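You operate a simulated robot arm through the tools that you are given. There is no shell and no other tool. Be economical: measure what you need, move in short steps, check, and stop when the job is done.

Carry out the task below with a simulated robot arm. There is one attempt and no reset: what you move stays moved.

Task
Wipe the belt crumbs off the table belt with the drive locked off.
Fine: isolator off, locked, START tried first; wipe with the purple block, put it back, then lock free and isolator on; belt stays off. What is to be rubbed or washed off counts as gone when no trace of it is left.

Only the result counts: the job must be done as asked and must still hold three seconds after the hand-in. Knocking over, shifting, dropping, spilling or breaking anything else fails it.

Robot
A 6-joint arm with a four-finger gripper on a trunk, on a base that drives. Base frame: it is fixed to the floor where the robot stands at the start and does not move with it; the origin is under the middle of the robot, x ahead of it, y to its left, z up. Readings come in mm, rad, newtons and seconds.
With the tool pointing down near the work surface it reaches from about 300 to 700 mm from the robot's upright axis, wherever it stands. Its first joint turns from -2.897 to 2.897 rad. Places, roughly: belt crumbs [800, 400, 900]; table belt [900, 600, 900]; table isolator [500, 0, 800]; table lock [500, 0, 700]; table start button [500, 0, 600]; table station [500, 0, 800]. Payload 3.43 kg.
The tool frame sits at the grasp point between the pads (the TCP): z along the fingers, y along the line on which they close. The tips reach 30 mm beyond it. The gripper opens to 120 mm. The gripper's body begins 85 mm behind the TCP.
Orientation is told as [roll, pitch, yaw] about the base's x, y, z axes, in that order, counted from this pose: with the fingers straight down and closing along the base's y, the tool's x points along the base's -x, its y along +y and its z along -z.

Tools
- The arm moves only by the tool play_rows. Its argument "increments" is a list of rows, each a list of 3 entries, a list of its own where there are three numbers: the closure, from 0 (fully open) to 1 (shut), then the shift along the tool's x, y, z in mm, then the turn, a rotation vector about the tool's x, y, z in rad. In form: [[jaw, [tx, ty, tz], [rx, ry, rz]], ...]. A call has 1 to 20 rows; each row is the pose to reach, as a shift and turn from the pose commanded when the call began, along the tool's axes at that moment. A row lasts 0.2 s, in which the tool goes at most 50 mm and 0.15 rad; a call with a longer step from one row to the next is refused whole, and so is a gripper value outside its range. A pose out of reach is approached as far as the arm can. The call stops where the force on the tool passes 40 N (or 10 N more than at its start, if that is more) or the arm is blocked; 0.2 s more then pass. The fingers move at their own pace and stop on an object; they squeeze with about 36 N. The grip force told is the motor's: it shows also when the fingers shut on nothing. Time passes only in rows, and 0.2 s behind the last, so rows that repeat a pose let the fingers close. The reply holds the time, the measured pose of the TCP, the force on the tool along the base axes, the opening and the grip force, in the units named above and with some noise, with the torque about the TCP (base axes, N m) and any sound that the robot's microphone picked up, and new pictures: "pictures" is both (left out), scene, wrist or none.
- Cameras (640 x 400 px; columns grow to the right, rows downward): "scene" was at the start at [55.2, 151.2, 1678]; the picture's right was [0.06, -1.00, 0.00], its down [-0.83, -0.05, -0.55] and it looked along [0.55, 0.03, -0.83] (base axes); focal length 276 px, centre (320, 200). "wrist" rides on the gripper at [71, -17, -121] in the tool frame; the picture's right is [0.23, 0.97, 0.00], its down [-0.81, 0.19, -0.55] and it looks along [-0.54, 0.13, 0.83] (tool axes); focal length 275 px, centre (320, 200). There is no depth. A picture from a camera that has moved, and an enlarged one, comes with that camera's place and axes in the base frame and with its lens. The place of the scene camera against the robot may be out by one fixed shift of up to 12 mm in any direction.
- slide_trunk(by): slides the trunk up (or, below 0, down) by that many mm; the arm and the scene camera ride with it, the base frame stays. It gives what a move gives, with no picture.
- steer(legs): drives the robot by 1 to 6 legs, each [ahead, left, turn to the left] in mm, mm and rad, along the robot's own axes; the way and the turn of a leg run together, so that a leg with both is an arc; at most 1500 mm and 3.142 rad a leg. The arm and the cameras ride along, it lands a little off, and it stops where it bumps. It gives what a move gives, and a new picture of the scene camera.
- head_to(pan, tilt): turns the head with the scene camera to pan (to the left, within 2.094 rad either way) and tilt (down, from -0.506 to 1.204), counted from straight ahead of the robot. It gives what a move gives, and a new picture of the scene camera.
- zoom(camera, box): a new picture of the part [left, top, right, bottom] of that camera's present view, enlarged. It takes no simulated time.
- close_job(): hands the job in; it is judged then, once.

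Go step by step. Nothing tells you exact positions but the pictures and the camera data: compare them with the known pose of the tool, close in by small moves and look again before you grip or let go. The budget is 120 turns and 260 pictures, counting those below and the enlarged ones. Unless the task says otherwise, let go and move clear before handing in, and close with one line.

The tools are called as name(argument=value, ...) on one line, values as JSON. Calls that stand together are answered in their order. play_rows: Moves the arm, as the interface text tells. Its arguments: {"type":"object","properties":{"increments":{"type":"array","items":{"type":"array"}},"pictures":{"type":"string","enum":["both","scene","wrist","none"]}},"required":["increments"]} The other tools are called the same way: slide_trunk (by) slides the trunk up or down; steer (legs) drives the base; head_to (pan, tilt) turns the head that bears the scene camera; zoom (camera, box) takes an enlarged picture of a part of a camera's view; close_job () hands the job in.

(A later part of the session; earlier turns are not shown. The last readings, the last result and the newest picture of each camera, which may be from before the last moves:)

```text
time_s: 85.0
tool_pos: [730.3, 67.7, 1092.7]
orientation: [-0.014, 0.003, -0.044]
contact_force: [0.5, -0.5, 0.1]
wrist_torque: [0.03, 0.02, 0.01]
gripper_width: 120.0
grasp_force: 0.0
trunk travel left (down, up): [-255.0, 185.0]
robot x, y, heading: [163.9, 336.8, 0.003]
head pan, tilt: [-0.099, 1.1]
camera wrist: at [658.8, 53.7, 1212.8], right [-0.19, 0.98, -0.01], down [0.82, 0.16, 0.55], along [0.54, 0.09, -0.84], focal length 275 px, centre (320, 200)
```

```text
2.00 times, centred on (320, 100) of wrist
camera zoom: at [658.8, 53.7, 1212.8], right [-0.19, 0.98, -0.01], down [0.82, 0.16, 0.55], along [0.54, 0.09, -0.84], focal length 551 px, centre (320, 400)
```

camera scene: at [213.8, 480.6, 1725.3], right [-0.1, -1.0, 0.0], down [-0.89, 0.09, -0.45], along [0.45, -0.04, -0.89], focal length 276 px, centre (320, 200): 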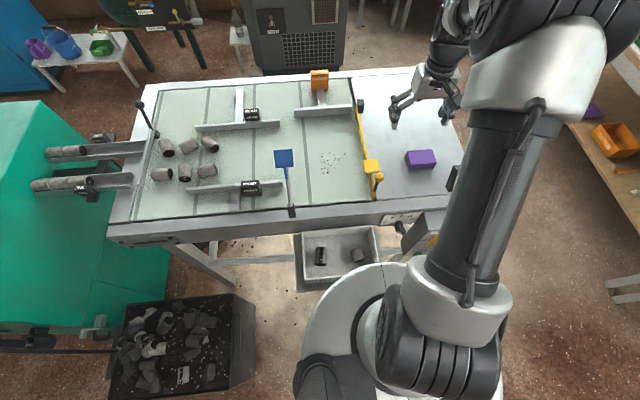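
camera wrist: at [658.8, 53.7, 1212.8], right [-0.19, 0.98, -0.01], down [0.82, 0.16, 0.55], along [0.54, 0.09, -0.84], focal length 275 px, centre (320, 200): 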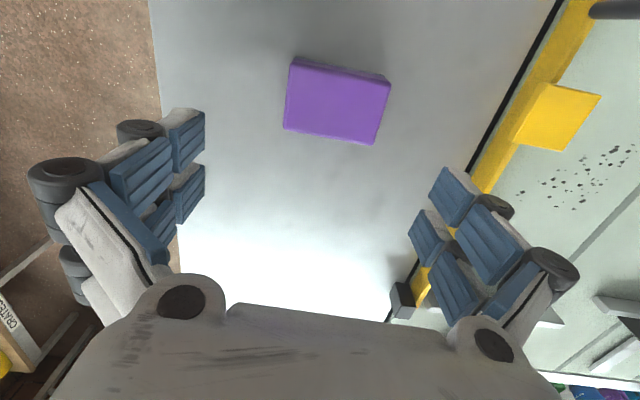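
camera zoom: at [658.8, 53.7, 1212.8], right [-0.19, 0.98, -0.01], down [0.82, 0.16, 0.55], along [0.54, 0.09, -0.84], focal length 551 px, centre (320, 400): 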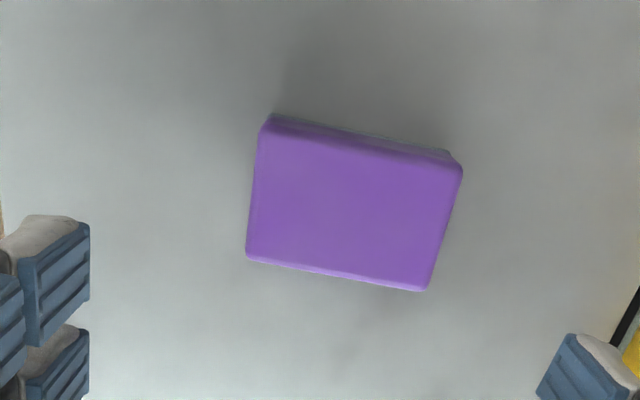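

Block centre is now measured near (728, 77). I'll correct yaw, descend and remeasure.

play_rows(increments=[[0, [1, 4, 30], [0, 0, -0.022]], [0, [2, 8, 60], [0, 0, -0.044]], [0, [2, 9, 90], [0, 0, -0.044]], [0, [2, 9, 90], [0, 0, -0.044]]], pictures="wrist")

zoom(camera="wrist", box=[180, 0, 460, 200])

zoom(camera="scene", box=[360, 80, 480, 210])

```text
time_s: 86.0
tool_pos: [730.0, 75.0, 1001.3]
orientation: [-0.012, 0.004, 0.0]
contact_force: [-0.2, -0.3, 0.7]
wrist_torque: [-0.01, 0.0, 0.01]
gripper_width: 120.2
grasp_force: 0.0
trunk travel left (down, up): [-255.0, 185.0]
robot x, y, heading: [165.9, 334.6, 0.004]
head pan, tilt: [-0.099, 1.1]
camera wrist: at [656.4, 58.5, 1121.5], right [-0.23, 0.97, -0.01], down [0.81, 0.2, 0.55], along [0.54, 0.12, -0.84], focal length 275 px, centre (320, 200)
```

wrist: 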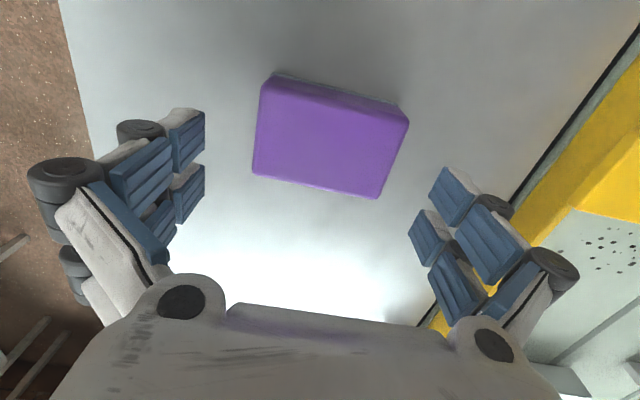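

```text
2.00 times, centred on (320, 100) of wrist
camera zoom: at [656.4, 58.5, 1121.5], right [-0.23, 0.97, -0.01], down [0.81, 0.2, 0.55], along [0.54, 0.12, -0.84], focal length 551 px, centre (320, 400)
```

zoom: 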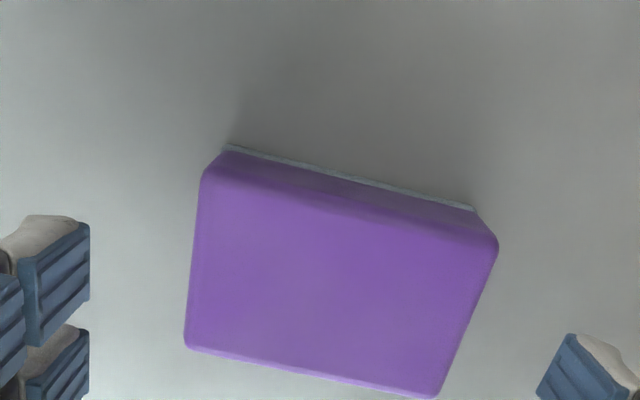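

```text
3.08 times, centred on (420, 145) of scene
camera zoom: at [211.3, 480.9, 1725.4], right [-0.1, -1.0, 0.0], down [-0.89, 0.09, -0.45], along [0.45, -0.04, -0.89], focal length 850 px, centre (12, 369)
```

zoom: 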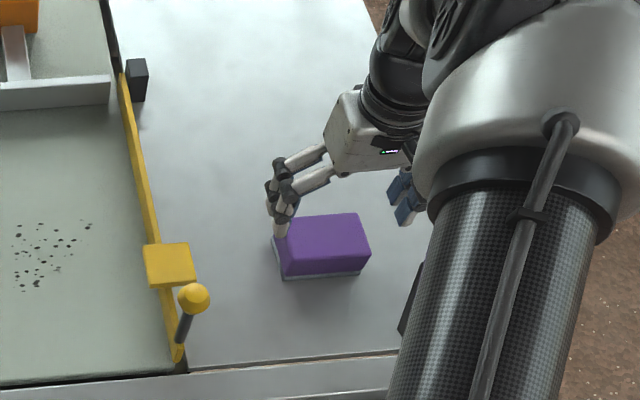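

Centre is (730.5, 78.5) with about 11 mm clearance per side. Descending around the block.

play_rows(increments=[[0, [0, 3.5, 15], [0, 0, 0]], [0, [0, 3.5, 30], [0, 0, 0]], [0, [0, 3.5, 45], [0, 0, 0]], [0, [0, 3.5, 45], [0, 0, 0]]], pictures="both")

zoom(camera="scene", box=[360, 80, 480, 210])

```text
time_s: 87.0
tool_pos: [728.0, 79.4, 956.9]
orientation: [-0.014, 0.004, 0.0]
contact_force: [0.0, 0.4, 0.8]
wrist_torque: [0.03, 0.0, 0.0]
gripper_width: 119.8
grasp_force: 0.1
trunk travel left (down, up): [-255.0, 185.0]
robot x, y, heading: [163.8, 341.3, 0.004]
head pan, tilt: [-0.099, 1.1]
camera scene: at [211.6, 480.7, 1725.4], right [-0.1, -1.0, 0.0], down [-0.89, 0.09, -0.45], along [0.45, -0.04, -0.89], focal length 276 px, centre (320, 200)
camera wrist: at [656.3, 61.1, 1077.1], right [-0.23, 0.97, -0.01], down [0.81, 0.2, 0.55], along [0.54, 0.12, -0.84], focal length 275 px, centre (320, 200)
```

scene: 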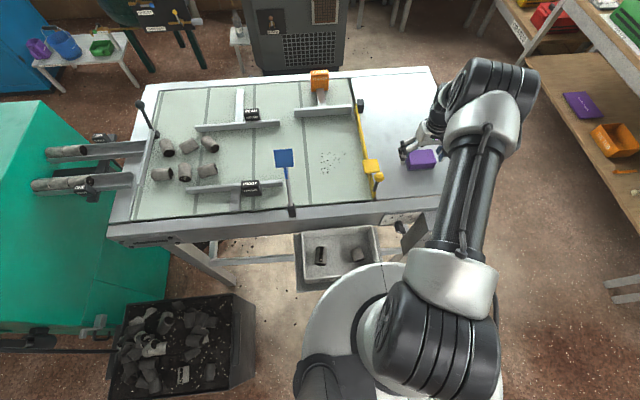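
wrist: 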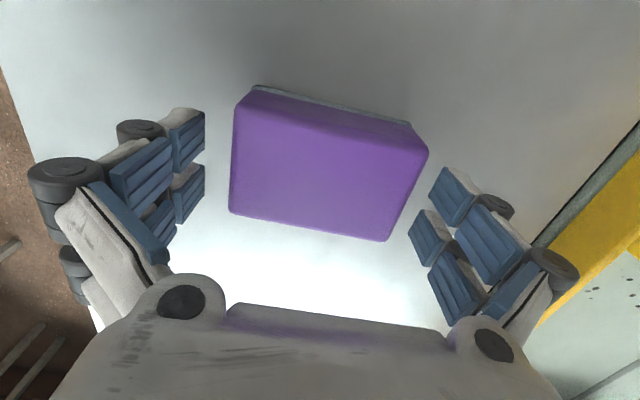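

```text
3.08 times, centred on (420, 145) of scene
camera zoom: at [211.6, 480.7, 1725.4], right [-0.1, -1.0, 0.0], down [-0.89, 0.09, -0.45], along [0.45, -0.04, -0.89], focal length 850 px, centre (12, 369)
```

zoom: 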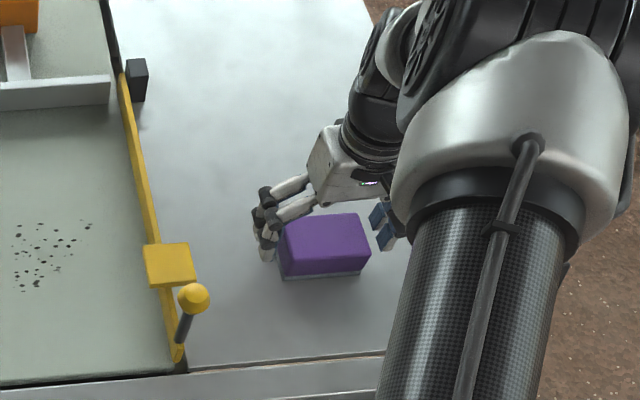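

Triangulating across heights: table top is z≈921, block top ≈957, width ≈88, centre (723.4, 77). Tips are already 6 mm above the table, so I'll shift 5 mm and close.

play_rows(increments=[[0, [5, -2, 0], [0, 0, 0]], [0, [5, -2, 0], [0, 0, 0]], [1, [5, -2, 0], [0, 0, 0]], [1, [5, -2, 0], [0, 0, 0]], [1, [5, -2, 0], [0, 0, 0]], [1, [5, -2, 0], [0, 0, 0]], [1, [5, -2, 0], [0, 0, 0]]], pictures="wrist")

```text
time_s: 88.6
tool_pos: [723.8, 76.2, 957.0]
orientation: [-0.013, 0.003, 0.001]
contact_force: [0.2, 1.0, 2.2]
wrist_torque: [0.08, 0.04, 0.04]
gripper_width: 89.5
grasp_force: 36.1
trunk travel left (down, up): [-255.0, 185.0]
robot x, y, heading: [163.6, 341.1, -0.001]
head pan, tilt: [-0.099, 1.1]
camera wrist: at [651.4, 59.1, 1077.4], right [-0.23, 0.97, -0.01], down [0.81, 0.2, 0.55], along [0.54, 0.12, -0.84], focal length 275 px, centre (320, 200)
```

wrist: 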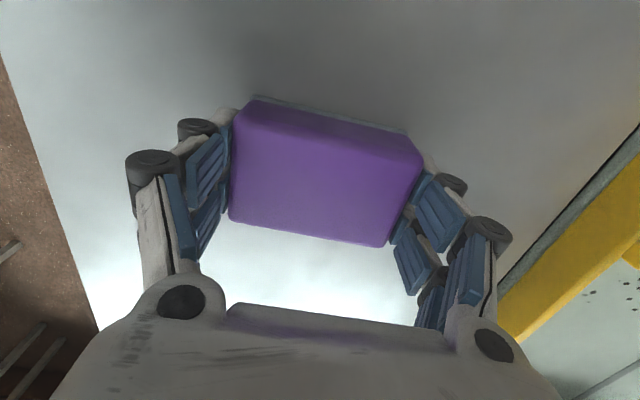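

Block gripped at TCP (723.8, 76.2, 957.0), which I'll return to later. Lifting 130 mm and carrying over the gate to the crumbs.

play_rows(increments=[[1, [0, 0, -10], [0, 0, 0]], [1, [0, 0, -45], [0, 0, 0]], [1, [0, 0, -90], [0, 0, 0]], [1, [0, 0, -130], [0, 0, 0]], [1, [0, 45, -130], [0, 0, 0]], [1, [-5, 90, -130], [0, 0, 0]], [1, [-10, 135, -130], [0, 0, 0]], [1, [-20, 180, -130], [0, 0, 0]], [1, [-30, 225, -130], [0, 0, 0]], [1, [-40, 270, -130], [0, 0, 0]], [1, [-40, 299, -130], [0, 0, 0]], [1, [-40, 299, -130], [0, 0, 0]]], pictures="both")

zoom(camera="scene", box=[260, 70, 450, 220])

```text
time_s: 91.2
tool_pos: [762.7, 375.5, 1085.1]
orientation: [-0.013, 0.003, 0.0]
contact_force: [0.6, 1.0, -1.2]
wrist_torque: [0.02, 0.0, -0.02]
gripper_width: 89.2
grasp_force: 35.9
trunk travel left (down, up): [-255.0, 185.0]
robot x, y, heading: [161.2, 340.9, 0.003]
head pan, tilt: [-0.099, 1.1]
camera scene: at [212.0, 480.2, 1725.4], right [-0.1, -1.0, 0.0], down [-0.89, 0.09, -0.45], along [0.45, -0.04, -0.89], focal length 276 px, centre (320, 200)
camera wrist: at [691.5, 358.4, 1204.5], right [-0.23, 0.97, -0.01], down [0.81, 0.2, 0.55], along [0.53, 0.12, -0.84], focal length 275 px, centre (320, 200)
```

scene: 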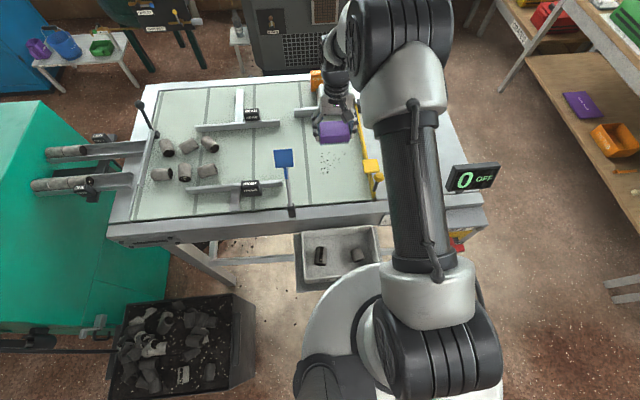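
wrist: 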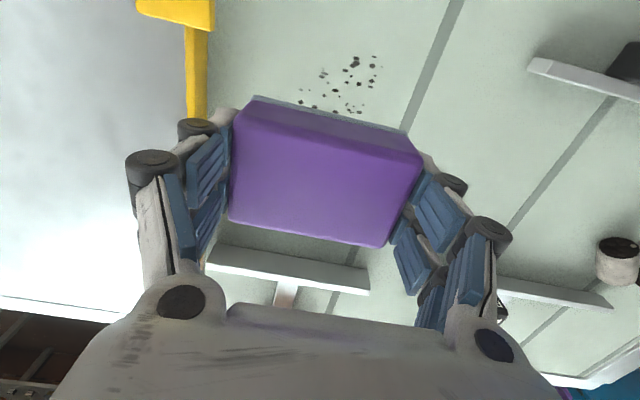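

```text
2.67 times, centred on (355, 145) of scene
camera zoom: at [212.0, 480.2, 1725.4], right [-0.1, -1.0, 0.0], down [-0.89, 0.09, -0.45], along [0.45, -0.04, -0.89], focal length 737 px, centre (227, 347)
```

zoom: 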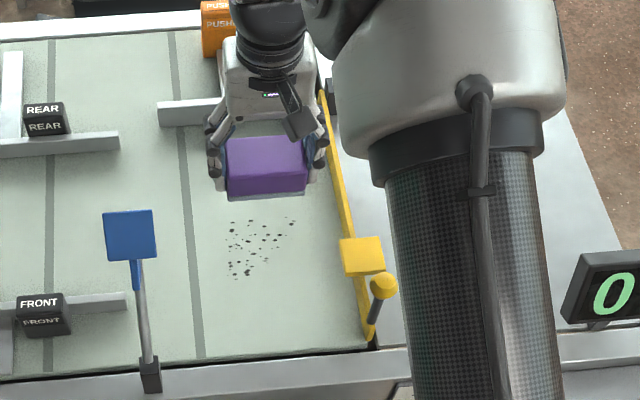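

Now lower onto the belt at the near side of the crumbs (x≈695).

play_rows(increments=[[1, [35, 0, 20], [0, 0, 0]], [1, [68, 0, 50], [0, 0, 0]], [1, [68, 0, 90], [0, 0, 0]], [1, [68, 0, 118], [0, 0, 0]], [1, [68, 0, 124], [0, 0, 0]], [1, [68, 0, 127], [0, 0, 0]], [1, [68, 0, 129], [0, 0, 0]], [1, [68, 0, 129], [0, 0, 0]]], pictures="none")

```text
time_s: 93.0
tool_pos: [693.7, 374.0, 956.8]
orientation: [-0.013, -0.001, 0.001]
contact_force: [-2.6, 1.5, 24.7]
wrist_torque: [0.06, 0.08, 0.03]
gripper_width: 89.4
grasp_force: 35.5
trunk travel left (down, up): [-255.0, 185.0]
robot x, y, heading: [163.9, 337.1, -0.0]
head pan, tilt: [-0.099, 1.1]
```

Contact at 25 N; I'll ease slightly and wipe back and forth along x in the main lane.

play_rows(increments=[[1, [0, 0, -2], [0, 0, 0]], [1, [-15, 0, -2], [0, 0, 0]], [1, [-30, 0, -2], [0, 0, 0]], [1, [-45, 0, -2], [0, 0, 0]], [1, [-60, 0, -2], [0, 0, 0]], [1, [-75, 0, -2], [0, 0, 0]], [1, [-90, 0, -2], [0, 0, 0]], [1, [-105, 0, -2], [0, 0, 0]], [1, [-120, 0, -2], [0, 0, 0]], [1, [-130, 0, -2], [0, 0, 0]], [1, [-130, -13, -2], [0, 0, 0]], [1, [-115, -13, -2], [0, 0, 0]], [1, [-100, -13, -2], [0, 0, 0]], [1, [-85, -13, -2], [0, 0, 0]], [1, [-70, -13, -2], [0, 0, 0]], [1, [-55, -10, -2], [0, 0, 0]], [1, [-40, 0, -2], [0, 0, 0]], [1, [-25, 0, -2], [0, 0, 0]], [1, [-10, 0, -2], [0, 0, 0]], [1, [-10, 0, -2], [0, 0, 0]]], pictures="both")

zoom(camera="scene", box=[260, 70, 450, 220])

```text
time_s: 97.2
tool_pos: [703.8, 375.1, 957.5]
orientation: [-0.013, 0.003, 0.002]
contact_force: [-0.2, 0.0, -1.6]
wrist_torque: [-0.01, 0.0, -0.01]
gripper_width: 89.4
grasp_force: 35.9
trunk travel left (down, up): [-255.0, 185.0]
robot x, y, heading: [167.9, 338.2, -0.001]
head pan, tilt: [-0.099, 1.1]
camera scene: at [212.1, 480.6, 1725.4], right [-0.1, -1.0, 0.0], down [-0.89, 0.09, -0.45], along [0.45, -0.04, -0.89], focal length 276 px, centre (320, 200)
camera wrist: at [633.5, 357.9, 1077.0], right [-0.23, 0.97, -0.01], down [0.81, 0.2, 0.55], along [0.53, 0.12, -0.84], focal length 275 px, centre (320, 200)
```

scene: 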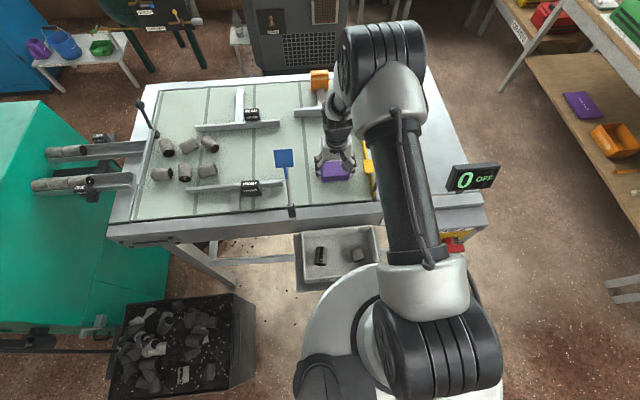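
wrist: 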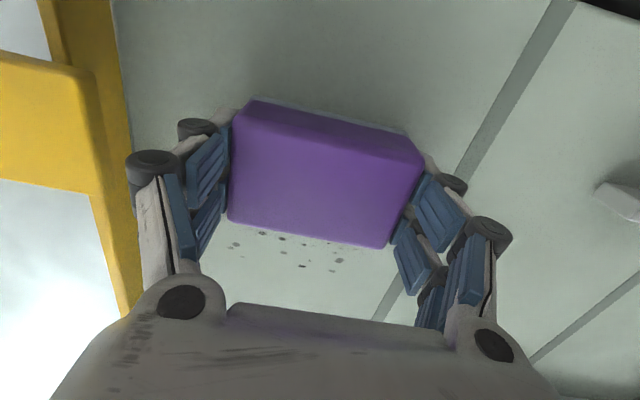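

```text
2.67 times, centred on (355, 145) of scene
camera zoom: at [212.1, 480.6, 1725.4], right [-0.1, -1.0, 0.0], down [-0.89, 0.09, -0.45], along [0.45, -0.04, -0.89], focal length 737 px, centre (227, 347)
```

zoom: 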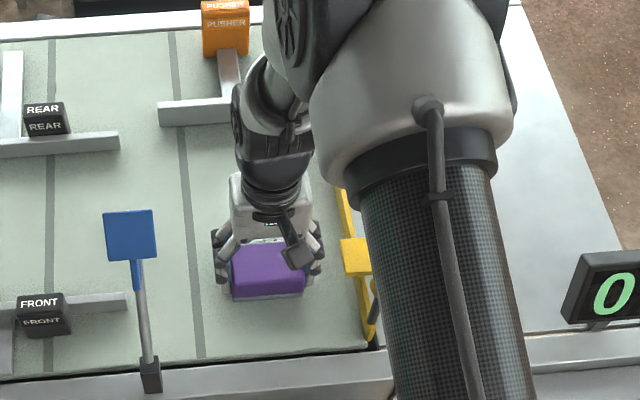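

Crumbs are fading but contact was lost (0 N). I'll press about 3 mm lower and repeat with more strokes.

play_rows(increments=[[1, [0, 0, 2], [0, 0, 0]], [1, [-15, 0, 2.5], [0, 0, 0]], [1, [-30, 0, 2.5], [0, 0, 0]], [1, [-45, 0, 2.5], [0, 0, 0]], [1, [-60, 0, 2.5], [0, 0, 0]], [1, [-75, 0, 2.5], [0, 0, 0]], [1, [-90, 0, 2.5], [0, 0, 0]], [1, [-105, 0, 2.5], [0, 0, 0]], [1, [-115, 0, 2.5], [0, 0, 0]]], pictures="wrist")

```text
time_s: 99.2
tool_pos: [818.1, 375.2, 955.6]
orientation: [-0.013, 0.0, -0.003]
contact_force: [-11.3, -0.4, 15.9]
wrist_torque: [0.07, 0.46, 0.03]
gripper_width: 89.6
grasp_force: 35.9
trunk travel left (down, up): [-255.0, 185.0]
robot x, y, heading: [160.4, 339.1, 0.003]
head pan, tilt: [-0.099, 1.1]
camera wrist: at [746.6, 357.8, 1075.3], right [-0.23, 0.97, -0.01], down [0.81, 0.2, 0.55], along [0.54, 0.12, -0.84], focal length 275 px, centre (320, 200)
```

wrist: 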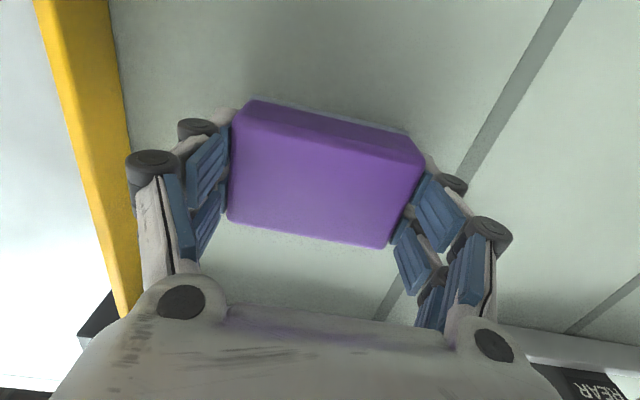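

Force is good now (16 N) and it looks clean behind. A few more strokes in the inner lane (y≈361) and back along the main lane.

play_rows(increments=[[1, [0, -13, 0], [0, 0, 0]], [1, [15, -13, 0], [0, 0, 0]], [1, [30, -13, 0], [0, 0, 0]], [1, [45, -13, 0], [0, 0, 0]], [1, [60, -13, 0], [0, 0, 0]], [1, [45, -13, 0], [0, 0, 0]], [1, [30, -13, 0], [0, 0, 0]], [1, [15, -13, 0], [0, 0, 0]], [1, [0, -13, 0], [0, 0, 0]], [1, [0, 3, 0], [0, 0, 0]], [1, [15, 3, 0], [0, 0, 0]], [1, [30, 3, 0], [0, 0, 0]], [1, [45, 3, 0], [0, 0, 0]], [1, [60, 3, 0], [0, 0, 0]], [1, [75, 3, 0], [0, 0, 0]], [1, [90, 3, 0], [0, 0, 0]], [1, [105, 3, 0], [0, 0, 0]], [1, [120, 3, 0], [0, 0, 0]], [1, [128, 3, 0], [0, 0, 0]]], pictures="none")

play_rows(increments=[[1, [0, 0, -40], [0, 0, 0]], [1, [0, 0, -85], [0, 0, 0]], [1, [0, 0, -129], [0, 0, 0]], [1, [0, 0, -129], [0, 0, 0]]], pictures="both")

zoom(camera="scene", box=[290, 80, 420, 220])

zoom(camera="wrist", box=[160, 0, 480, 130])

```text
time_s: 103.2
tool_pos: [691.3, 378.6, 954.5]
orientation: [-0.013, 0.005, 0.0]
contact_force: [1.0, -0.4, -0.5]
wrist_torque: [-0.02, -0.01, 0.01]
gripper_width: 89.7
grasp_force: 36.2
trunk travel left (down, up): [-255.0, 185.0]
robot x, y, heading: [161.5, 338.5, 0.006]
head pan, tilt: [-0.099, 1.1]
```

```text
time_s: 104.2
tool_pos: [692.8, 379.5, 1082.2]
orientation: [-0.014, 0.004, 0.0]
contact_force: [-0.4, 0.8, -1.3]
wrist_torque: [0.01, 0.02, -0.03]
gripper_width: 89.6
grasp_force: 36.6
trunk travel left (down, up): [-255.0, 185.0]
robot x, y, heading: [163.7, 338.3, 0.001]
head pan, tilt: [-0.099, 1.1]
camera scene: at [212.7, 480.7, 1725.3], right [-0.1, -1.0, 0.0], down [-0.89, 0.09, -0.45], along [0.45, -0.04, -0.89], focal length 276 px, centre (320, 200)
camera wrist: at [620.8, 362.4, 1203.0], right [-0.23, 0.97, -0.01], down [0.81, 0.2, 0.55], along [0.53, 0.12, -0.84], focal length 275 px, centre (320, 200)
```

scene: 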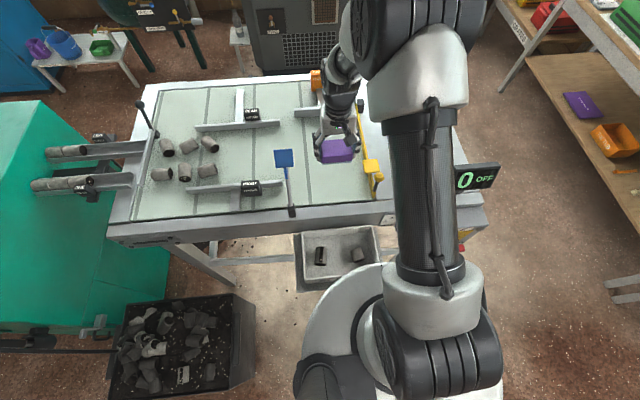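
wrist: 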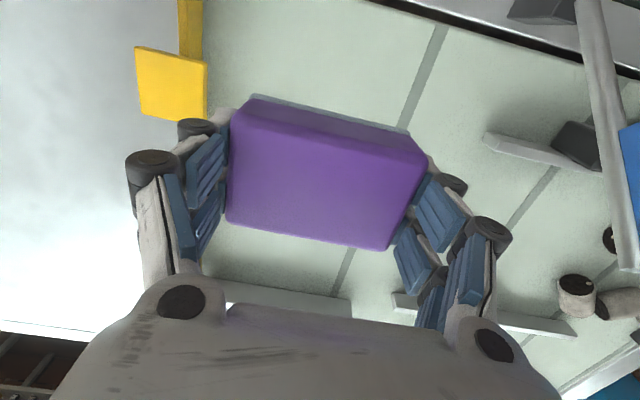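

```text
2.86 times, centred on (355, 150) of scene
camera zoom: at [212.7, 480.7, 1725.3], right [-0.1, -1.0, 0.0], down [-0.89, 0.09, -0.45], along [0.45, -0.04, -0.89], focal length 790 px, centre (220, 343)
```

zoom: 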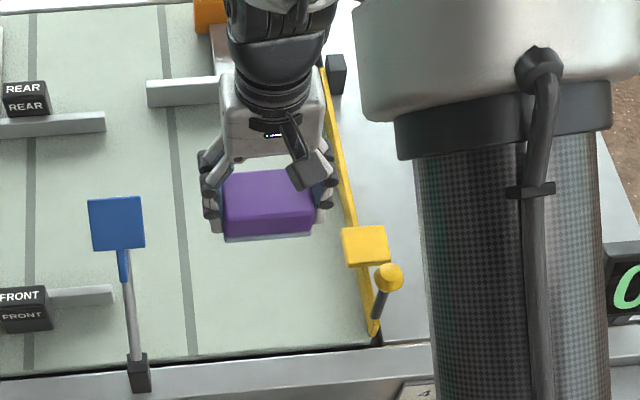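

```text
2.00 times, centred on (320, 65) of wrist
camera zoom: at [620.8, 362.4, 1203.0], right [-0.23, 0.97, -0.01], down [0.81, 0.2, 0.55], along [0.53, 0.12, -0.84], focal length 551 px, centre (320, 470)
```

zoom: 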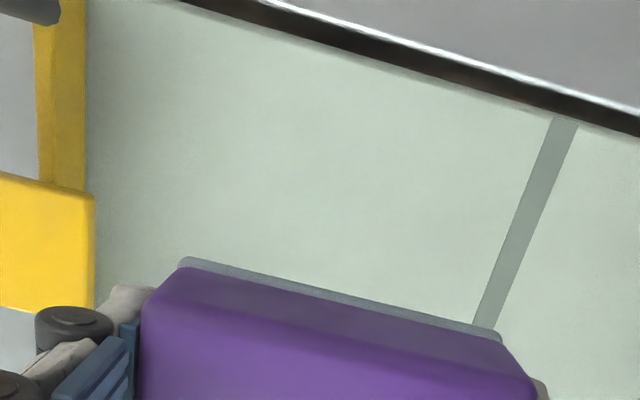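

The block hides the wiped area; I'll carry it back above its home spot and inspect the belt from there.

play_rows(increments=[[1, [0, -45, 0], [0, 0, 0]], [1, [-5, -90, 0], [0, 0, 0]], [1, [-10, -135, 0], [0, 0, 0]], [1, [-15, -180, 0], [0, 0, 0]], [1, [-20, -225, 0], [0, 0, 0]], [1, [-25, -270, 0], [0, 0, 0]], [1, [-31, -303, 0], [0, 0, 0]], [1, [-31, -303, 0], [0, 0, 0]]], pictures="wrist")

zoom(camera="scene", box=[290, 80, 420, 220])

zoom(camera="scene", box=[300, 135, 370, 185])

```text
time_s: 106.0
tool_pos: [722.2, 77.1, 1088.1]
orientation: [-0.016, 0.004, 0.0]
contact_force: [0.2, -0.7, -0.4]
wrist_torque: [-0.06, -0.01, 0.01]
gripper_width: 89.6
grasp_force: 36.2
trunk travel left (down, up): [-255.0, 185.0]
robot x, y, heading: [167.5, 338.0, 0.003]
head pan, tilt: [-0.099, 1.1]
camera wrist: at [651.7, 59.6, 1207.6], right [-0.23, 0.97, -0.01], down [0.81, 0.2, 0.55], along [0.53, 0.12, -0.84], focal length 275 px, centre (320, 200)
```

wrist: 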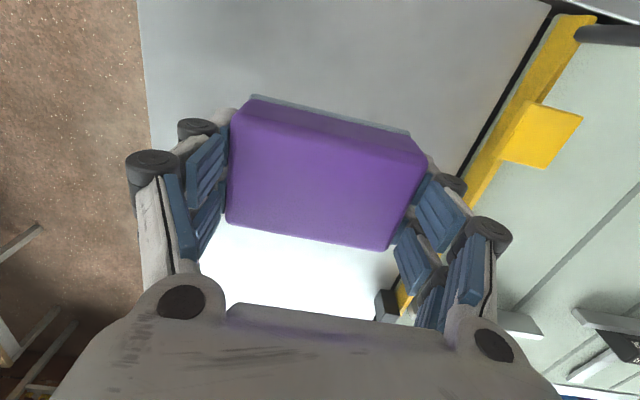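

```text
2.86 times, centred on (355, 150) of scene
camera zoom: at [211.6, 481.3, 1725.4], right [-0.1, -1.0, 0.0], down [-0.89, 0.09, -0.45], along [0.45, -0.04, -0.89], focal length 790 px, centre (220, 343)
```

zoom: 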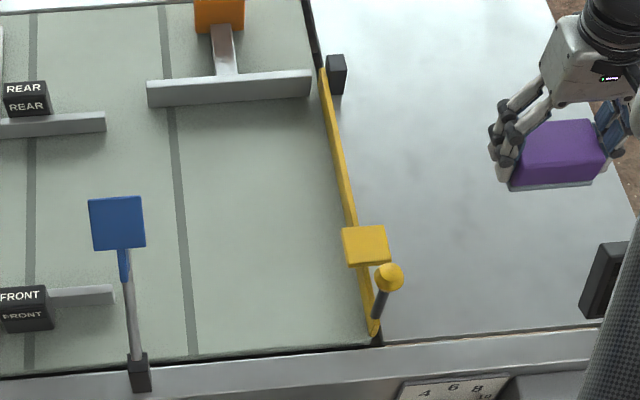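

```text
8.00 times, centred on (335, 160) of scene
camera zoom: at [211.6, 481.3, 1725.4], right [-0.1, -1.0, 0.0], down [-0.89, 0.09, -0.45], along [0.45, -0.04, -0.89], focal length 2211 px, centre (200, 520)
```

zoom: 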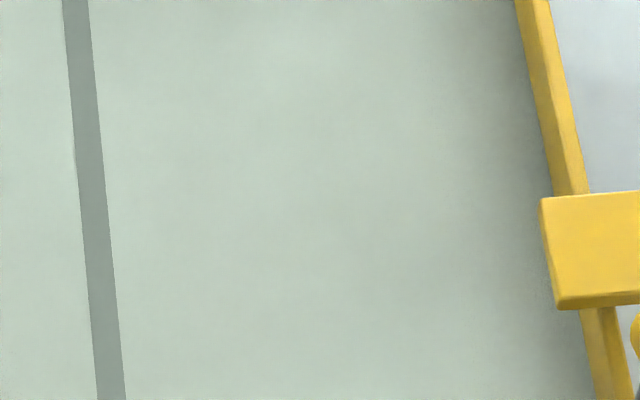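

The belt is spotless. Now I'll lower the block onto its original place.

play_rows(increments=[[1, [-1, -1, 40], [0, 0, 0]], [1, [-1, -1, 80], [0, 0, 0]], [1, [-1, -1, 115], [0, 0, 0]], [1, [-1, -1, 126], [0, 0, 0]], [1, [-1, -1, 130], [0, 0, 0]], [1, [-1, -1, 130], [0, 0, 0]]], pictures="none")

```text
time_s: 107.4
tool_pos: [724.4, 73.8, 958.0]
orientation: [-0.013, 0.003, 0.0]
contact_force: [0.9, -0.4, -0.2]
wrist_torque: [0.04, 0.02, -0.01]
gripper_width: 89.6
grasp_force: 36.3
trunk travel left (down, up): [-255.0, 185.0]
robot x, y, heading: [161.7, 339.3, -0.002]
head pan, tilt: [-0.099, 1.1]
```

play_rows(increments=[[1, [0, 1.5, 1], [0, 0, 0]], [1, [0, 1.5, 2], [0, 0, 0]], [1, [0, 1.5, 3], [0, 0, 0]], [1, [0, 1.5, 3], [0, 0, 0]]], pictures="none")

```text
time_s: 108.4
tool_pos: [724.5, 75.2, 953.5]
orientation: [-0.012, 0.002, 0.001]
contact_force: [0.3, 0.1, -0.1]
wrist_torque: [-0.02, 0.02, 0.03]
gripper_width: 89.2
grasp_force: 36.0
trunk travel left (down, up): [-255.0, 185.0]
robot x, y, heading: [165.3, 342.0, 0.004]
head pan, tilt: [-0.099, 1.1]
```

play_rows(increments=[[1, [0, 0, 1], [0, 0, 0]], [1, [0, 0, 1.5], [0, 0, 0]], [1, [0, 0, 1.5], [0, 0, 0]]], pictures="wrist")

zoom(camera="scene", box=[380, 130, 450, 180])

```text
time_s: 109.2
tool_pos: [723.3, 75.1, 953.3]
orientation: [-0.015, 0.004, 0.001]
contact_force: [0.3, -0.2, 6.0]
wrist_torque: [0.31, 0.23, 0.02]
gripper_width: 89.5
grasp_force: 35.6
trunk travel left (down, up): [-255.0, 185.0]
robot x, y, heading: [165.9, 339.9, -0.003]
head pan, tilt: [-0.099, 1.1]
camera wrist: at [652.2, 58.3, 1073.2], right [-0.23, 0.97, -0.01], down [0.81, 0.2, 0.55], along [0.54, 0.11, -0.84], focal length 275 px, centre (320, 200)
```

wrist: 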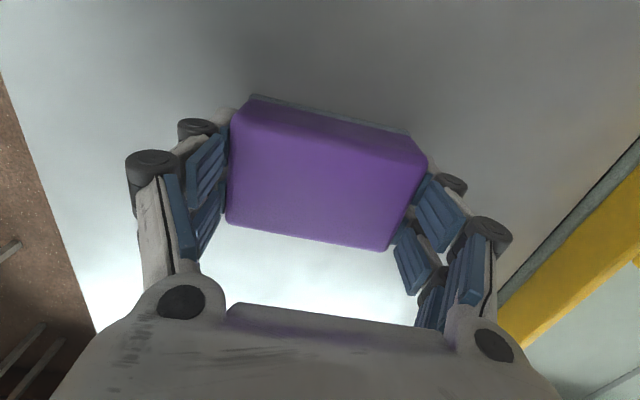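

```text
8.00 times, centred on (415, 155) of scene
camera zoom: at [211.2, 480.9, 1725.5], right [-0.1, -1.0, 0.0], down [-0.89, 0.09, -0.45], along [0.45, -0.04, -0.89], focal length 2211 px, centre (-440, 560)
```

zoom: 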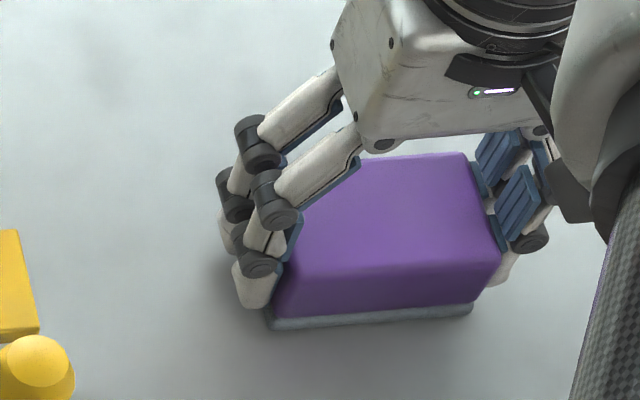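

Seated with 6 N contact. Release and lift straight up.

play_rows(increments=[[0.6, [0, 0, 0], [0, 0, 0]], [0, [0, 0, 0], [0, 0, 0]], [0, [0, 0, 0], [0, 0, 0]], [0, [0, 0, 0], [0, 0, 0]], [0, [0, 0, -30], [0, 0, 0]], [0, [0, 0, -70], [0, 0, 0]], [0, [0, 0, -115], [0, 0, 0]], [0, [0, 0, -160], [0, 0, 0]], [0, [0, 0, -205], [0, 0, 0]], [0, [45, 0, -215], [0, 0, 0]], [0, [45, 0, -215], [0, 0, 0]]], pictures="wrist")

```text
time_s: 111.6
tool_pos: [681.4, 78.4, 1167.5]
orientation: [-0.014, 0.006, 0.0]
contact_force: [0.1, -0.2, -0.4]
wrist_torque: [0.01, 0.04, 0.01]
gripper_width: 119.7
grasp_force: 0.0
trunk travel left (down, up): [-255.0, 185.0]
robot x, y, heading: [165.4, 339.9, -0.004]
head pan, tilt: [-0.099, 1.1]
camera wrist: at [609.9, 61.6, 1287.2], right [-0.23, 0.97, -0.01], down [0.81, 0.2, 0.55], along [0.53, 0.12, -0.84], focal length 275 px, centre (320, 200)
```

wrist: 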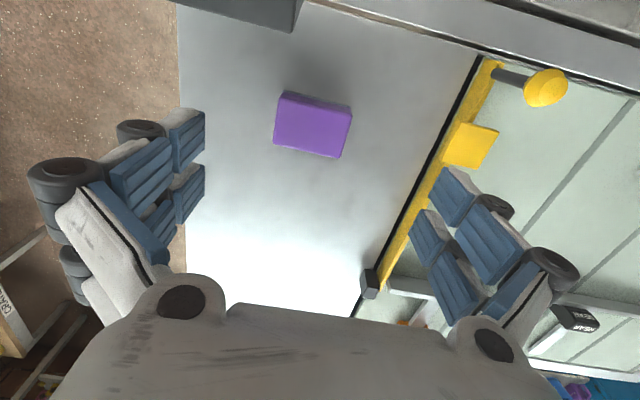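

The block is back in place. Now I'll return to the station to free the lock: drive back and across, then bring the tool to the forward-pitched pose.

steer(legs=[[-630, 0, 0], [0, -540, 0]])

head_to(pan=0.2, tilt=0.85)

play_rows(increments=[[0, [-16, 36, 19], [0, -0.07, 0]], [0, [-33, 72, 38], [0, -0.14, 0]], [0, [-50, 108, 57], [0, -0.21, 0]], [0, [-66, 145, 77], [0, -0.28, 0]], [0, [-83, 181, 96], [0, -0.35, 0]], [0, [-99, 217, 116], [0, -0.42, 0]], [0, [-116, 254, 135], [0, -0.49, 0]], [0, [-132, 290, 154], [0, -0.56, 0]], [0, [-149, 326, 173], [0, -0.63, 0]], [0, [-166, 362, 193], [0, -0.7, 0]], [0, [-182, 399, 212], [0, -0.77, 0]], [0, [-199, 435, 231], [0, -0.84, 0]], [0, [-215, 471, 250], [0, -0.91, 0]], [0, [-232, 508, 270], [0, -0.98, 0]], [0, [-232, 508, 270], [0, -0.98, 0]]], pictures="scene")

```text
time_s: 117.8
tool_pos: [54.2, -462.0, 1168.1]
orientation: [-0.016, 0.005, 0.003]
contact_force: [0.3, -0.5, 0.3]
wrist_torque: [0.03, 0.02, -0.01]
gripper_width: 120.2
grasp_force: 0.1
trunk travel left (down, up): [-255.0, 185.0]
robot x, y, heading: [-462.6, -198.9, 0.004]
head pan, tilt: [-0.099, 1.1]
camera scene: at [-415.0, -59.6, 1725.5], right [-0.1, -1.0, 0.0], down [-0.89, 0.09, -0.45], along [0.45, -0.04, -0.89], focal length 276 px, centre (320, 200)
```

scene: 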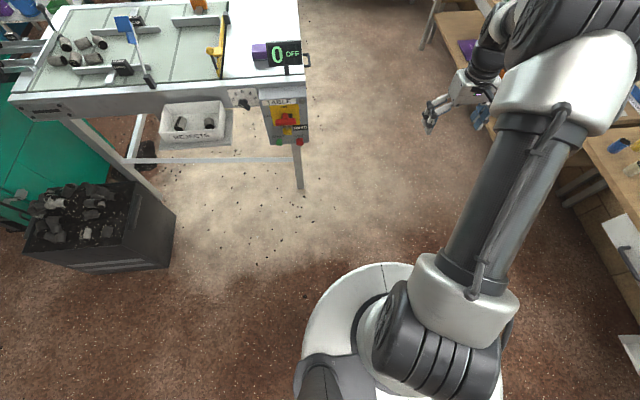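

```text
time_s: 118.7
tool_pos: [55.2, -460.9, 1168.9]
orientation: [-0.014, 0.004, 0.001]
contact_force: [-0.4, -0.4, 1.6]
wrist_torque: [-0.01, -0.02, 0.0]
gripper_width: 120.0
grasp_force: 0.0
trunk travel left (down, up): [-255.0, 185.0]
robot x, y, heading: [-461.2, -201.9, 0.002]
head pan, tilt: [0.201, 0.85]
camera scene: at [-401.2, -37.1, 1743.1], right [0.2, -0.98, 0.0], down [-0.74, -0.15, -0.66], along [0.65, 0.13, -0.75], focal length 276 px, centre (320, 200)
```

scene: 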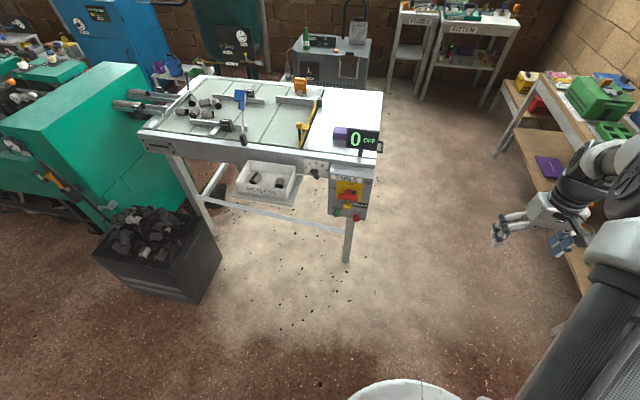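

```text
time_s: 121.8
tool_pos: [285.8, 44.3, 891.1]
orientation: [-0.025, -0.976, 0.022]
contact_force: [0.0, -0.2, 0.6]
wrist_torque: [0.0, -0.02, 0.03]
gripper_width: 120.4
grasp_force: 0.0
trunk travel left (down, up): [-255.0, 185.0]
robot x, y, heading: [-460.8, -200.8, 0.003]
head pan, tilt: [0.201, 0.85]
camera scene: at [-401.5, -37.7, 1743.3], right [0.2, -0.98, 0.0], down [-0.74, -0.15, -0.66], along [0.65, 0.13, -0.75], focal length 276 px, centre (320, 200)
```

scene: 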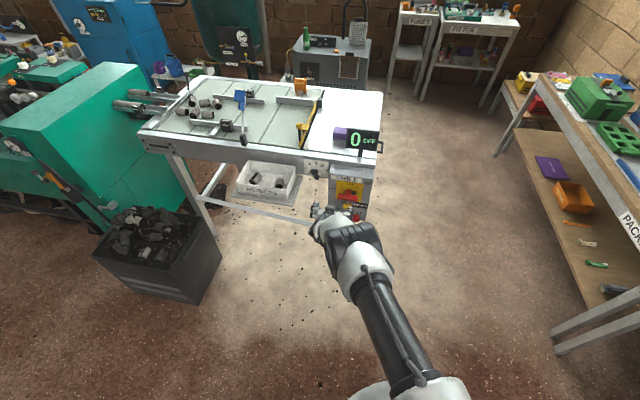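

slide_trunk(by=-250)

play_rows(increments=[[0, [-19, -11, -8], [0, -0.148, 0]], [0, [-38, -22, -17], [0, -0.297, 0]], [0, [-57, -33, -26], [0, -0.445, 0]], [0, [-77, -44, -35], [0, -0.594, 0]], [0, [-77, -44, -35], [0, -0.594, 0]]], pictures="wrist")

```text
time_s: 124.4
tool_pos: [284.7, 43.9, 641.2]
orientation: [-0.024, -0.976, 0.022]
contact_force: [-0.5, 0.4, 0.0]
wrist_torque: [-0.01, -0.01, 0.04]
gripper_width: 120.0
grasp_force: 0.0
trunk travel left (down, up): [-5.0, 435.0]
robot x, y, heading: [-461.7, -200.1, -0.004]
head pan, tilt: [0.201, 0.85]
```

```text
time_s: 125.6
tool_pos: [299.4, 1.4, 724.6]
orientation: [-1.656, -1.557, 1.656]
contact_force: [-0.1, 0.0, -1.2]
wrist_torque: [-0.01, -0.03, 0.0]
gripper_width: 120.2
grasp_force: 0.1
trunk travel left (down, up): [-5.0, 435.0]
robot x, y, heading: [-464.2, -200.0, -0.006]
head pan, tilt: [0.201, 0.85]
camera wrist: at [178.4, -18.3, 651.8], right [0.0, 0.97, -0.24], down [-0.55, 0.2, 0.81], along [0.83, 0.14, 0.54], focal length 275 px, centre (320, 200)
```

wrist: 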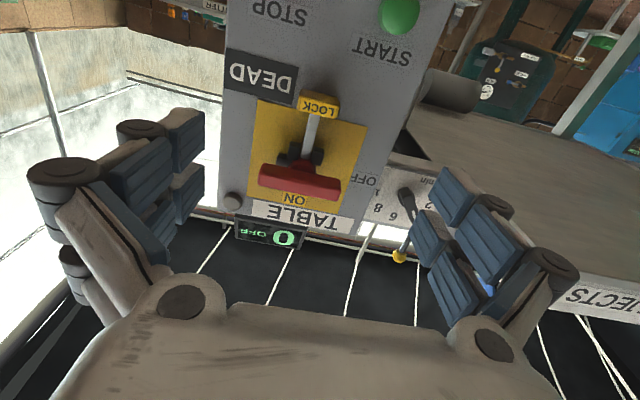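

All good. Drive forward with fingers straddling the lock, grip it at z 724, and slide it down.

steer(legs=[[125, 0, 0]])

play_rows(increments=[[0, [0, -1, 6], [0, 0, 0]], [0, [0, -1, 12], [0, 0, 0]], [0.6, [0, -1, 12], [0, 0, 0]], [1, [0, -1, 12], [0, 0, 0]], [1, [0, -1, 12], [0, 0, 0]], [1, [0, -1, 12], [0, 0, 0]], [1, [0, -1, 12], [0, 0, 0]], [1, [0, -1, 12], [0, 0, 0]], [1, [0, -1, 12], [0, 0, 0]]], pictures="wrist")

```text
time_s: 126.9
tool_pos: [423.0, 1.1, 724.0]
orientation: [-1.506, -1.556, 1.507]
contact_force: [0.2, 0.9, 0.6]
wrist_torque: [-0.01, 0.01, -0.02]
gripper_width: 119.8
grasp_force: 0.1
trunk travel left (down, up): [-5.0, 435.0]
robot x, y, heading: [-336.5, -201.6, -0.001]
head pan, tilt: [0.201, 0.85]
camera scene: at [-277.4, -36.6, 1493.1], right [0.2, -0.98, 0.0], down [-0.74, -0.15, -0.66], along [0.65, 0.13, -0.75], focal length 276 px, centre (320, 200)
```

scene: 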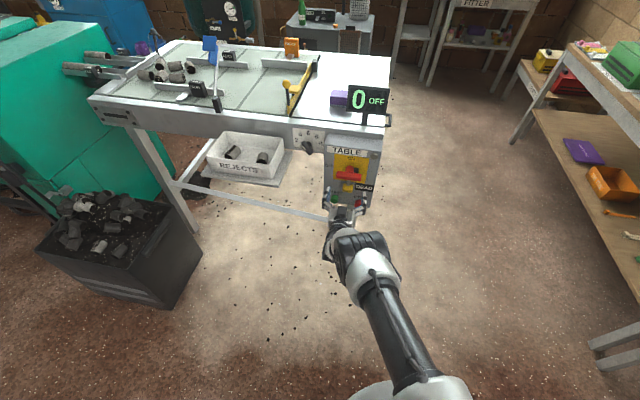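

```text
time_s: 128.9
tool_pos: [434.5, -1.1, 724.0]
orientation: [-1.503, -1.558, 1.501]
contact_force: [-0.4, -5.2, 0.2]
wrist_torque: [0.2, -0.13, -0.16]
gripper_width: 40.0
grasp_force: 35.7
trunk travel left (down, up): [-5.0, 435.0]
robot x, y, heading: [-337.5, -199.3, 0.001]
head pan, tilt: [0.201, 0.85]
camera wrist: at [313.6, -19.8, 651.4], right [0.0, 0.97, -0.24], down [-0.55, 0.2, 0.81], along [0.83, 0.13, 0.54], focal length 275 px, centre (320, 200)
```

wrist: 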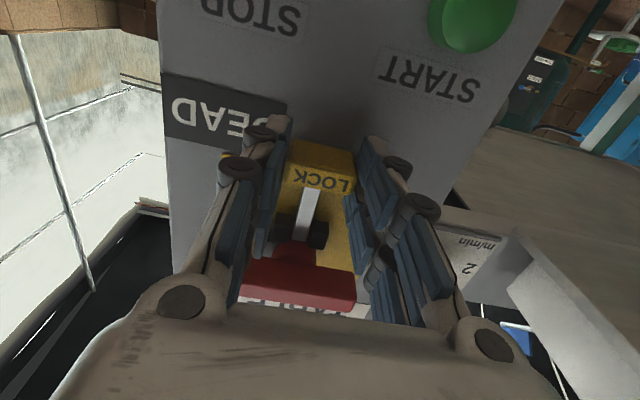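

play_rows(increments=[[1, [4, 0, 0], [0, 0, 0]], [1, [8, 0, 0], [0, 0, 0]], [1, [12, 0, 0], [0, 0, 0]], [1, [16, 0, 0], [0, 0, 0]], [1, [20, 0, 0], [0, 0, 0]], [1, [24, 0, 0], [0, 0, 0]], [1, [28, 0, 0], [0, 0, 0]], [1, [30, 0, 0], [0, 0, 0]], [1, [30, 0, 0], [0, 0, 0]]], pictures="wrist")

zoom(camera="wrist", box=[220, 120, 400, 320])

```text
time_s: 130.9
tool_pos: [435.5, 0.2, 701.5]
orientation: [-2.412, -1.553, 2.412]
contact_force: [-12.8, -11.5, 25.4]
wrist_torque: [0.22, 0.17, -0.29]
gripper_width: 39.8
grasp_force: 45.1
trunk travel left (down, up): [-5.0, 435.0]
robot x, y, heading: [-338.4, -201.7, 0.003]
head pan, tilt: [0.201, 0.85]
camera wrist: at [314.8, -19.6, 627.2], right [0.0, 0.97, -0.24], down [-0.56, 0.2, 0.8], along [0.83, 0.13, 0.55], focal length 275 px, centre (320, 200)
```

wrist: 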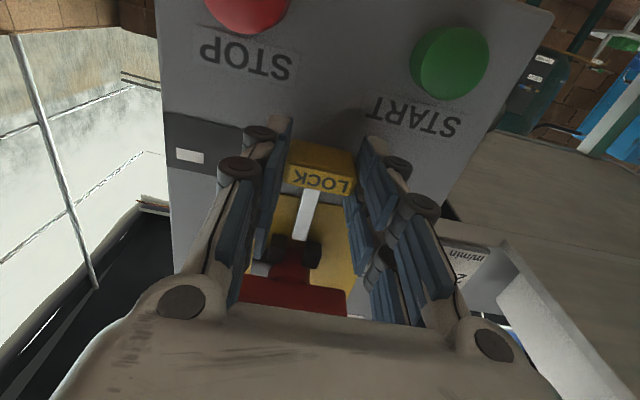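

```text
2.00 times, centred on (310, 220) of wrist
camera zoom: at [314.8, -19.6, 627.2], right [0.0, 0.97, -0.24], down [-0.56, 0.2, 0.8], along [0.83, 0.13, 0.55], focal length 551 px, centre (340, 160)
```

zoom: 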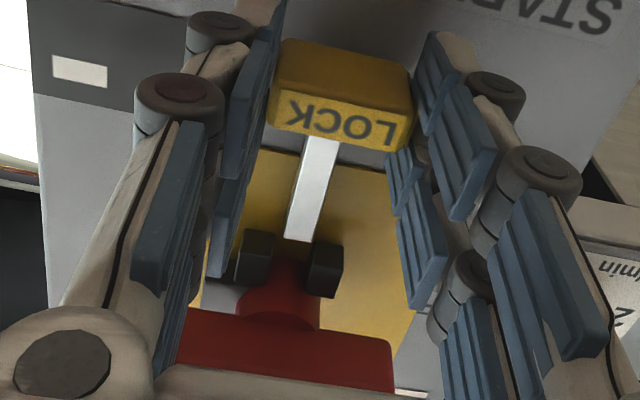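

Lock is free (down at its stop, DEAD flag cleared). Release, back off, close the fingers and position above the handle's right end.

play_rows(increments=[[0, [-5, 0, 0], [0, 0, 0]], [0, [-5, 0, 0], [0, 0, 0]], [0, [-5, 0, 0], [0, 0, 0]], [0, [-5, 0, 0], [0, 0, 0]], [0, [-5, 0, 0], [0, 0, 0]]], pictures="none")

steer(legs=[[-60, 0, 0]])

play_rows(increments=[[1, [-40, -10, 0], [0, 0, 0]], [1, [-80, -20, 0], [0, 0, 0]], [1, [-120, -30, 0], [0, 0, 0]], [1, [-132, -36, 0], [0, 0, 0]], [1, [-132, -36, 0], [0, 0, 0]], [1, [-132, -36, 0], [0, 0, 0]], [1, [-132, -36, 0], [0, 0, 0]], [1, [-132, -36, 0], [0, 0, 0]]], pictures="wrist")

zoom(camera="scene", box=[310, 120, 400, 220])

```text
time_s: 132.1
tool_pos: [435.6, 1.0, 699.3]
orientation: [-1.52, -1.555, 1.519]
contact_force: [0.5, -0.6, 0.1]
wrist_torque: [0.01, -0.02, -0.01]
gripper_width: 119.5
grasp_force: 0.0
trunk travel left (down, up): [-5.0, 435.0]
robot x, y, heading: [-337.3, -197.9, 0.003]
head pan, tilt: [0.201, 0.85]
```

```text
time_s: 133.1
tool_pos: [376.7, -0.9, 698.7]
orientation: [-1.545, -1.559, 1.545]
contact_force: [0.0, -0.3, -0.5]
wrist_torque: [-0.01, 0.0, -0.01]
gripper_width: 120.2
grasp_force: 0.0
trunk travel left (down, up): [-5.0, 435.0]
robot x, y, heading: [-396.4, -201.7, -0.006]
head pan, tilt: [0.201, 0.85]
camera scene: at [-337.3, -36.9, 1493.2], right [0.2, -0.98, 0.0], down [-0.74, -0.15, -0.66], along [0.65, 0.13, -0.75], focal length 276 px, centre (320, 200)
```

scene: 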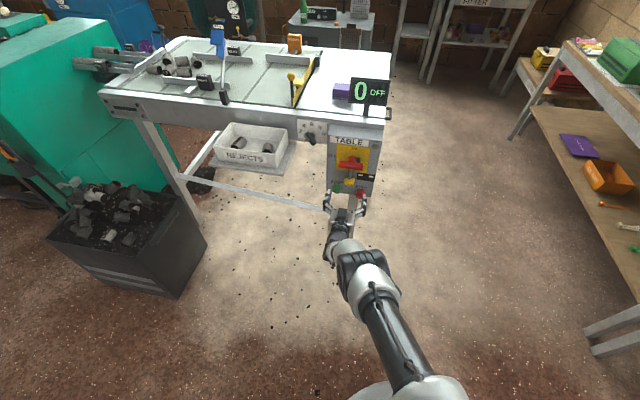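

```text
time_s: 134.9
tool_pos: [376.3, -34.0, 832.4]
orientation: [-1.524, -1.556, 1.523]
contact_force: [-0.4, 0.3, 0.7]
wrist_torque: [0.02, 0.0, -0.01]
gripper_width: 0.0
grasp_force: 19.3
trunk travel left (down, up): [-5.0, 435.0]
robot x, y, heading: [-400.3, -203.0, -0.0]
head pan, tilt: [0.201, 0.85]
camera wrist: at [254.9, -53.4, 758.9], right [0.0, 0.97, -0.24], down [-0.55, 0.2, 0.81], along [0.83, 0.14, 0.54], focal length 275 px, centre (320, 200)
```

wrist: 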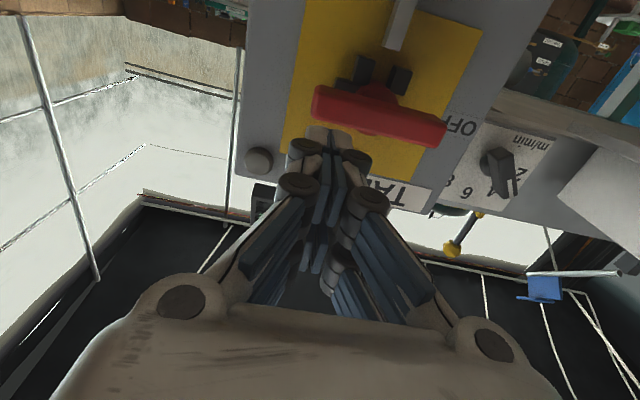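

```text
4.00 times, centred on (355, 170) of scene
camera zoom: at [-337.0, -36.8, 1493.1], right [0.2, -0.98, 0.0], down [-0.74, -0.15, -0.66], along [0.65, 0.13, -0.75], focal length 1106 px, centre (180, 320)
```

zoom: 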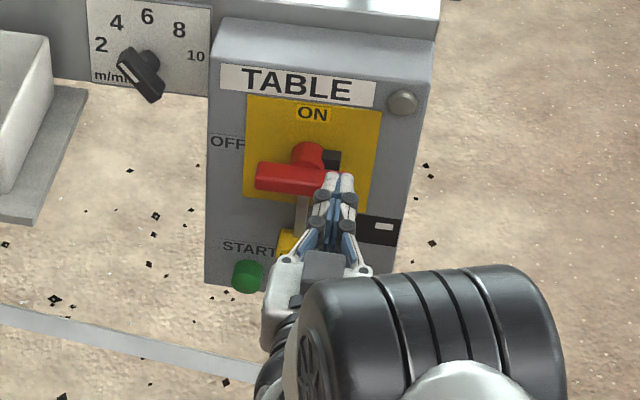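

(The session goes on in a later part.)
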